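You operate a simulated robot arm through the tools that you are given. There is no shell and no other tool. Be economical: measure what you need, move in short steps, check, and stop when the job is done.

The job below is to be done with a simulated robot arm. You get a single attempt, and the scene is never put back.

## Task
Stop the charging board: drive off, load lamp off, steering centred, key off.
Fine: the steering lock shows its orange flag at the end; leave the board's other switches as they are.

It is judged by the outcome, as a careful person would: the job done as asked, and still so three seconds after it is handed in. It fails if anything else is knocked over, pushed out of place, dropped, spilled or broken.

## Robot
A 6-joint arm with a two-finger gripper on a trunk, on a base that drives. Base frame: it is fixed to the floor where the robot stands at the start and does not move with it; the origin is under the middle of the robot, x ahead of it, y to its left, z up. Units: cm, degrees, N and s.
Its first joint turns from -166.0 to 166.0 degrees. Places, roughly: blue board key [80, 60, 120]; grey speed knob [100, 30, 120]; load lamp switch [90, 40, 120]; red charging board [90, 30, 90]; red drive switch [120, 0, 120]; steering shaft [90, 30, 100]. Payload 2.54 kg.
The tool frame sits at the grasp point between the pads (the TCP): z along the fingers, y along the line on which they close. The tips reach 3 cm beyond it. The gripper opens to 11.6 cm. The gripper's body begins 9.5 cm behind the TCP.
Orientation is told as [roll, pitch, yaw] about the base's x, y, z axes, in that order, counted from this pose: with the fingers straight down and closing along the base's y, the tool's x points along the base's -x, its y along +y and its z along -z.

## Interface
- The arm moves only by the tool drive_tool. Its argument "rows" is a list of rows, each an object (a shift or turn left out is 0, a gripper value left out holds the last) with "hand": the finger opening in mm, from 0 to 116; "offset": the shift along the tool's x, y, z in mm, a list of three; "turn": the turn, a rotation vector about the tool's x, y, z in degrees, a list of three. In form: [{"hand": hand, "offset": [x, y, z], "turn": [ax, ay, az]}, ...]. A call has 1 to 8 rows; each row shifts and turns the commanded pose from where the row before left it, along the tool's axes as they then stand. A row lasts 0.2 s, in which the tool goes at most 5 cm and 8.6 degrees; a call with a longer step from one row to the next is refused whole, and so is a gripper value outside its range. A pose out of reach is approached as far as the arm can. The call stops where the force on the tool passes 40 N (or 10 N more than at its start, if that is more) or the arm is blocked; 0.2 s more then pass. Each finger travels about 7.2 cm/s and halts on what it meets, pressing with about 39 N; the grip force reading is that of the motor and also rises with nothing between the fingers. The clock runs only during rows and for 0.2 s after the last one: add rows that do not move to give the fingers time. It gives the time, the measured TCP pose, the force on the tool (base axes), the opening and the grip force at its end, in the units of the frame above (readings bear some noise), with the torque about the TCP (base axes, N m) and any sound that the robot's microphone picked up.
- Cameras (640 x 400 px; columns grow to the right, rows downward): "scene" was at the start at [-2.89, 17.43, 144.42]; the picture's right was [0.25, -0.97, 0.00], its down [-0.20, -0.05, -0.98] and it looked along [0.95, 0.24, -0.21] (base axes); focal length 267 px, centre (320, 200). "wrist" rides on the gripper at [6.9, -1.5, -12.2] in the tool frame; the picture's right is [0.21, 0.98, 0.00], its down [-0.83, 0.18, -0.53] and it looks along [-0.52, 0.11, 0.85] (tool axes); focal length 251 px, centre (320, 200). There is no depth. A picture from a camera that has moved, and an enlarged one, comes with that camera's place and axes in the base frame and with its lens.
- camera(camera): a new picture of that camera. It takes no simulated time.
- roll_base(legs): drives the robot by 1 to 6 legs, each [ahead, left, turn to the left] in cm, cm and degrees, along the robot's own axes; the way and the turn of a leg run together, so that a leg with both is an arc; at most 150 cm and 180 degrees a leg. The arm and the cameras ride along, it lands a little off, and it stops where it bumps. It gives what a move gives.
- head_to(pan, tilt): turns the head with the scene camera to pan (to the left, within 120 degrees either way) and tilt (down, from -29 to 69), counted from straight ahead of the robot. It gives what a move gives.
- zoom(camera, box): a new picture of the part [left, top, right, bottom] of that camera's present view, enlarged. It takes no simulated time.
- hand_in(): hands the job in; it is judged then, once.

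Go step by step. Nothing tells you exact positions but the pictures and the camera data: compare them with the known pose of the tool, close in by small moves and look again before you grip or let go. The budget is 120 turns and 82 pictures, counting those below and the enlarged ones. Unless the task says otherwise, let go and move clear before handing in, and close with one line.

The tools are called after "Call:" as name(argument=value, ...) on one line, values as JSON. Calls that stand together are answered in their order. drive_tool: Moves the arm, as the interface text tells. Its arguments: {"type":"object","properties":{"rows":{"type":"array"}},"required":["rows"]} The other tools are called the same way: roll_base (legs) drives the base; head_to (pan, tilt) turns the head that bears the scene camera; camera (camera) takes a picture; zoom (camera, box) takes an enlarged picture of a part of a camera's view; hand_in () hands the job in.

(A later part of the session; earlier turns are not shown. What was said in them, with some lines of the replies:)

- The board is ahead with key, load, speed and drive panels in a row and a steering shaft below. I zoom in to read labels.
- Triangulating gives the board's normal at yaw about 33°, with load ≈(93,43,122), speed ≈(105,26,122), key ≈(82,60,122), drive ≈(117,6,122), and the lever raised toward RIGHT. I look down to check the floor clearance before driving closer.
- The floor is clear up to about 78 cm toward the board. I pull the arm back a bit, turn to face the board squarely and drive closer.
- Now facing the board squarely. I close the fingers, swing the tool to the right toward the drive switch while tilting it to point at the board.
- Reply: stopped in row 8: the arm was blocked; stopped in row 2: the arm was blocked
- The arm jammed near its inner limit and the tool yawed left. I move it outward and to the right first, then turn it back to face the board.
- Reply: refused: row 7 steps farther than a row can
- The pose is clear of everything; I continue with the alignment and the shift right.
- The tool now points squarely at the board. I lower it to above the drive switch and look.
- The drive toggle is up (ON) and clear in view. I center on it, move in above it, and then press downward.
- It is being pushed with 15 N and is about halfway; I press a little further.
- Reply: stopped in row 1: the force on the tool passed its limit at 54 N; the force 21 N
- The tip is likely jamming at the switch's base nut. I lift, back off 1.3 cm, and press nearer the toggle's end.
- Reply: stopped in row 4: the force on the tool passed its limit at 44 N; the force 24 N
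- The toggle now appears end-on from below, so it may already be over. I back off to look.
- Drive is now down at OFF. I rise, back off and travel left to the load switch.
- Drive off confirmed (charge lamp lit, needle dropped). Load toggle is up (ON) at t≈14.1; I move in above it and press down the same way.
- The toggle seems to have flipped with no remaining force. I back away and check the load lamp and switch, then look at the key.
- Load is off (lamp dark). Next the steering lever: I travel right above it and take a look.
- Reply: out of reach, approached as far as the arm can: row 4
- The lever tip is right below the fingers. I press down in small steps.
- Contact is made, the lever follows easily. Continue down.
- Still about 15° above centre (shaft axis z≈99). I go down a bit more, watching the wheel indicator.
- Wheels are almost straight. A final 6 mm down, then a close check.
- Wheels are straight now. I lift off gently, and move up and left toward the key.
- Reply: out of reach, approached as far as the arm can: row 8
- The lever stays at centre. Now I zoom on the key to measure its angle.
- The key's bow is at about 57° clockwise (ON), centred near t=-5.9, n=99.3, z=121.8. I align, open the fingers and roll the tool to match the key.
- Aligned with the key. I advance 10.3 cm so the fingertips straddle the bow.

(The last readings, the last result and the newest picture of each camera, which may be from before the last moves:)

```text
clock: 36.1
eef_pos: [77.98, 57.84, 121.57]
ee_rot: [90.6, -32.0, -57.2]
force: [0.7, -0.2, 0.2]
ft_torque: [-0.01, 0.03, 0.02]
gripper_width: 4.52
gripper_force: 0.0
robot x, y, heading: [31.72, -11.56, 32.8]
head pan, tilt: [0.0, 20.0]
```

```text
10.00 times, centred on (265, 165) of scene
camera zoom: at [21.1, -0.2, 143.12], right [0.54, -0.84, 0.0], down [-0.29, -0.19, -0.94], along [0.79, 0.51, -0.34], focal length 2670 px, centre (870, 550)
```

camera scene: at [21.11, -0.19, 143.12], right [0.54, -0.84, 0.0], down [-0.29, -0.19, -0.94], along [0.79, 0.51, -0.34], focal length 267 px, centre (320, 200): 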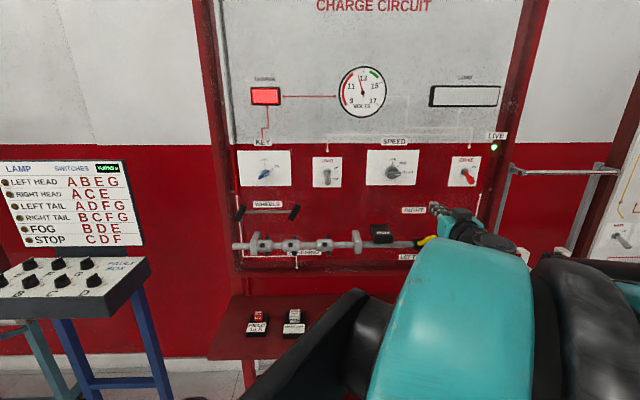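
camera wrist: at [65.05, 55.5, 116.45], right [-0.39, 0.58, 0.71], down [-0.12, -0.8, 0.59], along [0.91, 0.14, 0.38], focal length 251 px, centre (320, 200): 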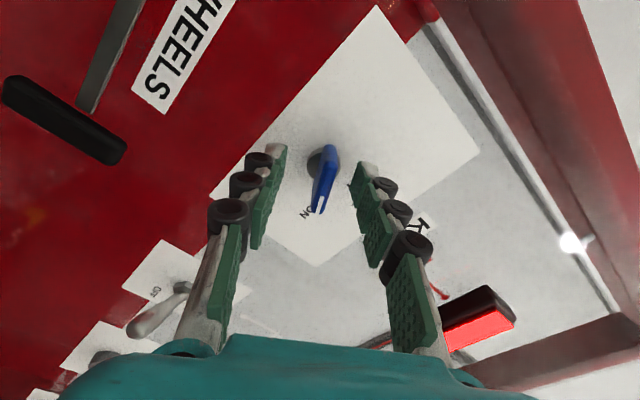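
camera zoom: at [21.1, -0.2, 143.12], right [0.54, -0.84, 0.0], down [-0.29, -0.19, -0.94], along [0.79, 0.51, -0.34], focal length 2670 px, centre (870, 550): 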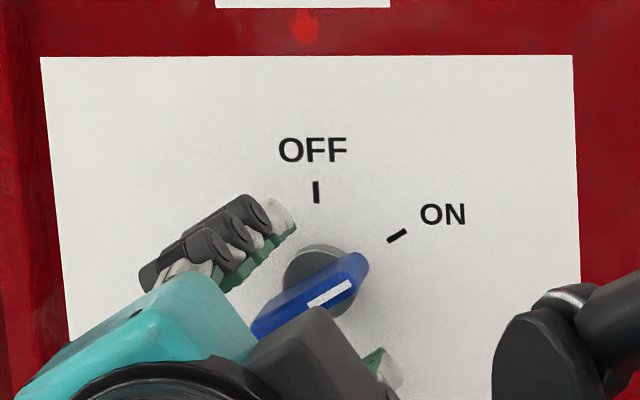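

The fingertips straddle the bow, centred. Closing on it.

Call:
drive_tool(rows=[{"hand": 25}, {"hand": 5}, {"hand": 5}, {"hand": 5}])

Call:
camera(camera="wrist")

```text
clock: 37.1
eef_pos: [77.96, 57.75, 121.53]
ee_rot: [90.5, -32.0, -57.1]
force: [0.2, 7.9, 12.3]
ft_torque: [0.12, -0.24, 0.23]
gripper_width: 1.44
gripper_force: 6.9
robot x, y, heading: [31.7, -11.38, 33.0]
head pan, tilt: [0.0, 20.0]
```

```text
39 pictures are left
camera wrist: at [65.01, 55.5, 116.46], right [-0.39, 0.58, 0.71], down [-0.12, -0.8, 0.59], along [0.91, 0.14, 0.38], focal length 251 px, centre (320, 200)
```

wrist: 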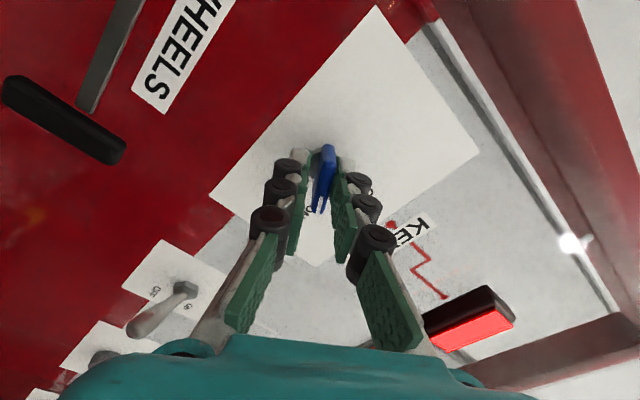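

Gripped (1.4 cm). I shift 2 mm to relieve the side load and turn the key counter-clockwise.

Call:
drive_tool(rows=[{"offset": [0, 2, 0]}, {"turn": [0, 0, -8]}, {"turn": [0, 0, -8]}, {"turn": [0, 0, -8]}, {"turn": [0, 0, -8]}])

Call:
zoom(camera="scene", box=[235, 145, 295, 185])

```text
clock: 38.3
eef_pos: [78.01, 57.79, 121.75]
ee_rot: [90.9, -64.1, -57.8]
force: [1.9, -10.3, -29.5]
ft_torque: [0.0, 0.11, -0.31]
gripper_width: 0.87
gripper_force: 36.1
robot x, y, heading: [31.63, -11.26, 33.0]
head pan, tilt: [0.0, 20.0]
```

```text
10.00 times, centred on (265, 165) of scene
camera zoom: at [21.19, -0.15, 143.12], right [0.54, -0.84, 0.0], down [-0.29, -0.19, -0.94], along [0.79, 0.51, -0.34], focal length 2670 px, centre (870, 550)
```

zoom: 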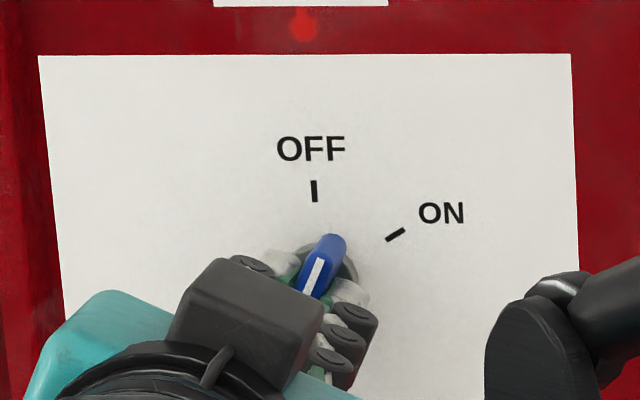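

The key follows. I relieve the side load and finish the turn.

Call:
drive_tool(rows=[{"offset": [0, -2, 0]}, {"turn": [0, 0, -7]}, {"turn": [0, 0, -7]}, {"turn": [0, 0, -6]}, {"turn": [0, 0, -6]}, {}])

Call:
zoom(camera="scene", box=[235, 145, 295, 185])

```text
clock: 39.7
eef_pos: [77.95, 57.78, 121.93]
ee_rot: [-164.1, -89.6, -162.7]
force: [1.9, -4.4, -16.1]
ft_torque: [0.11, -0.03, 0.16]
gripper_width: 0.87
gripper_force: 35.8
robot x, y, heading: [31.59, -11.55, 33.2]
head pan, tilt: [0.0, 20.0]
```

```text
10.00 times, centred on (265, 165) of scene
camera zoom: at [21.16, -0.15, 143.12], right [0.54, -0.84, 0.0], down [-0.29, -0.19, -0.94], along [0.79, 0.51, -0.34], focal length 2670 px, centre (870, 550)
```

zoom: 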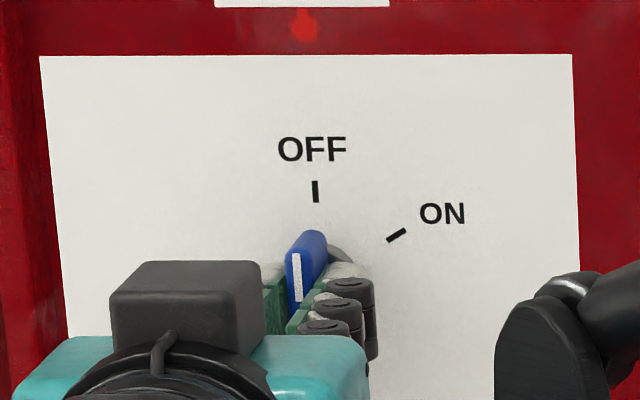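

The key is upright at OFF. I open, back straight off, and check everything.

Call:
drive_tool(rows=[{"hand": 30}, {"hand": 45}, {"hand": 45}, {"offset": [0, 0, -40]}, {"offset": [0, 0, -40]}, {"offset": [0, 0, -40]}, {"offset": [0, 20, -30]}])

Call:
camera(camera="scene")

Call:
zoom(camera="scene", box=[220, 140, 500, 290])

Call:
camera(camera="wrist")

```text
clock: 41.3
eef_pos: [64.28, 51.11, 121.63]
ee_rot: [-172.2, -89.6, -154.7]
force: [-0.3, 0.7, 0.1]
ft_torque: [-0.03, -0.01, 0.01]
gripper_width: 4.5
gripper_force: 0.0
robot x, y, heading: [31.47, -11.04, 33.2]
head pan, tilt: [0.0, 20.0]
```

```text
36 pictures are left
camera scene: at [21.13, -0.18, 143.12], right [0.54, -0.84, 0.0], down [-0.29, -0.19, -0.94], along [0.79, 0.51, -0.34], focal length 267 px, centre (320, 200)
```

scene: 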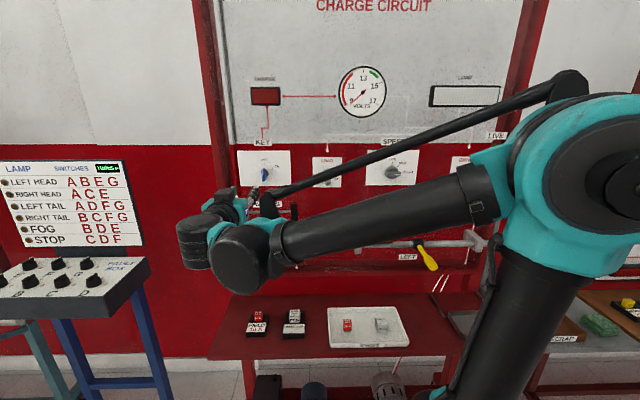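

```text
2.29 times, centred on (360, 215) of scene
camera zoom: at [21.13, -0.18, 143.12], right [0.54, -0.84, 0.0], down [-0.29, -0.19, -0.94], along [0.79, 0.51, -0.34], focal length 610 px, centre (229, 166)
```

zoom: 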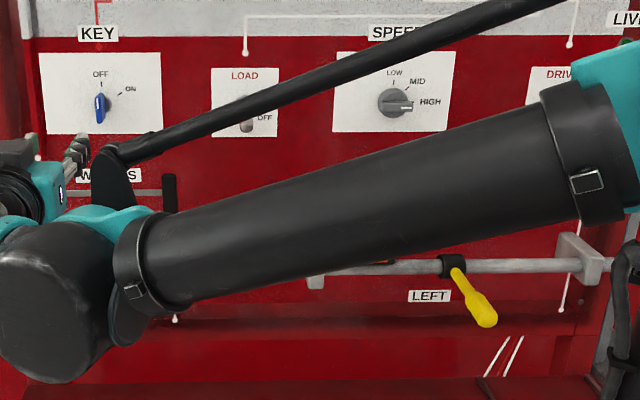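

```text
34 pictures are left
camera wrist: at [54.97, 43.42, 114.63], right [-0.53, 0.82, -0.22], down [-0.55, -0.14, 0.82], along [0.64, 0.56, 0.53], focal length 251 px, centre (320, 200)
```

wrist: 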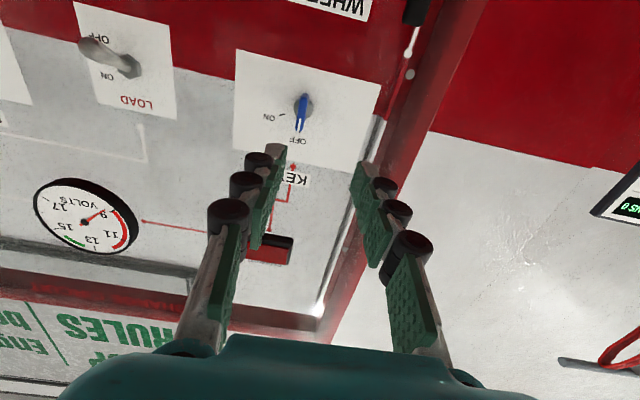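

Power is dead and an orange patch peeks from the lock. I raise the arm to see the flag and all switches clearly.

Call:
drive_tool(rows=[{"offset": [-45, 0, -10]}, {"offset": [-45, 0, 0]}, {"offset": [-45, 0, 0]}, {"offset": [-45, 0, 0]}, {"offset": [-45, 0, 0]}])

Call:
zoom(camera="scene", box=[220, 140, 500, 300])

```text
clock: 42.5
eef_pos: [63.39, 50.64, 144.32]
ee_rot: [-172.6, -89.5, -154.3]
force: [-1.1, 0.3, 0.0]
ft_torque: [0.02, 0.01, 0.02]
gripper_width: 4.54
gripper_force: 0.0
robot x, y, heading: [31.86, -11.4, 33.0]
head pan, tilt: [0.0, 20.0]
```

```text
2.29 times, centred on (360, 220) of scene
camera zoom: at [21.12, -0.18, 143.12], right [0.54, -0.84, 0.0], down [-0.29, -0.19, -0.94], along [0.79, 0.51, -0.34], focal length 610 px, centre (229, 154)
```

zoom: 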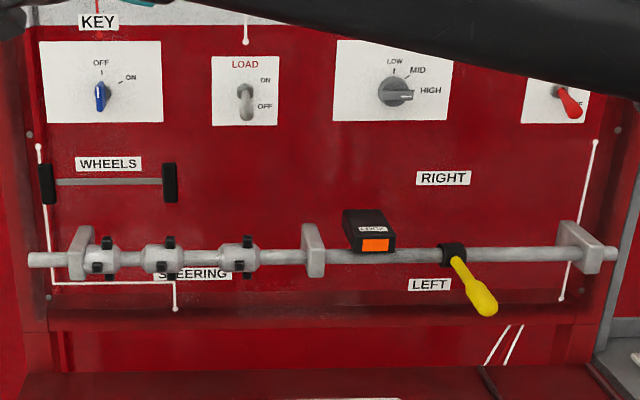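

The orange lock flag shows, the key is at OFF, load and drive are down, the wheels are straight and speed is untouched at HIGH. The arm is clear, so I hand in.

Call:
hand_in()

```text
The job is handed in.
```

The charging board is stopped: drive off, load lamp off, steering centred with the orange lock flag showing, key off, and the speed knob still at HIGH.
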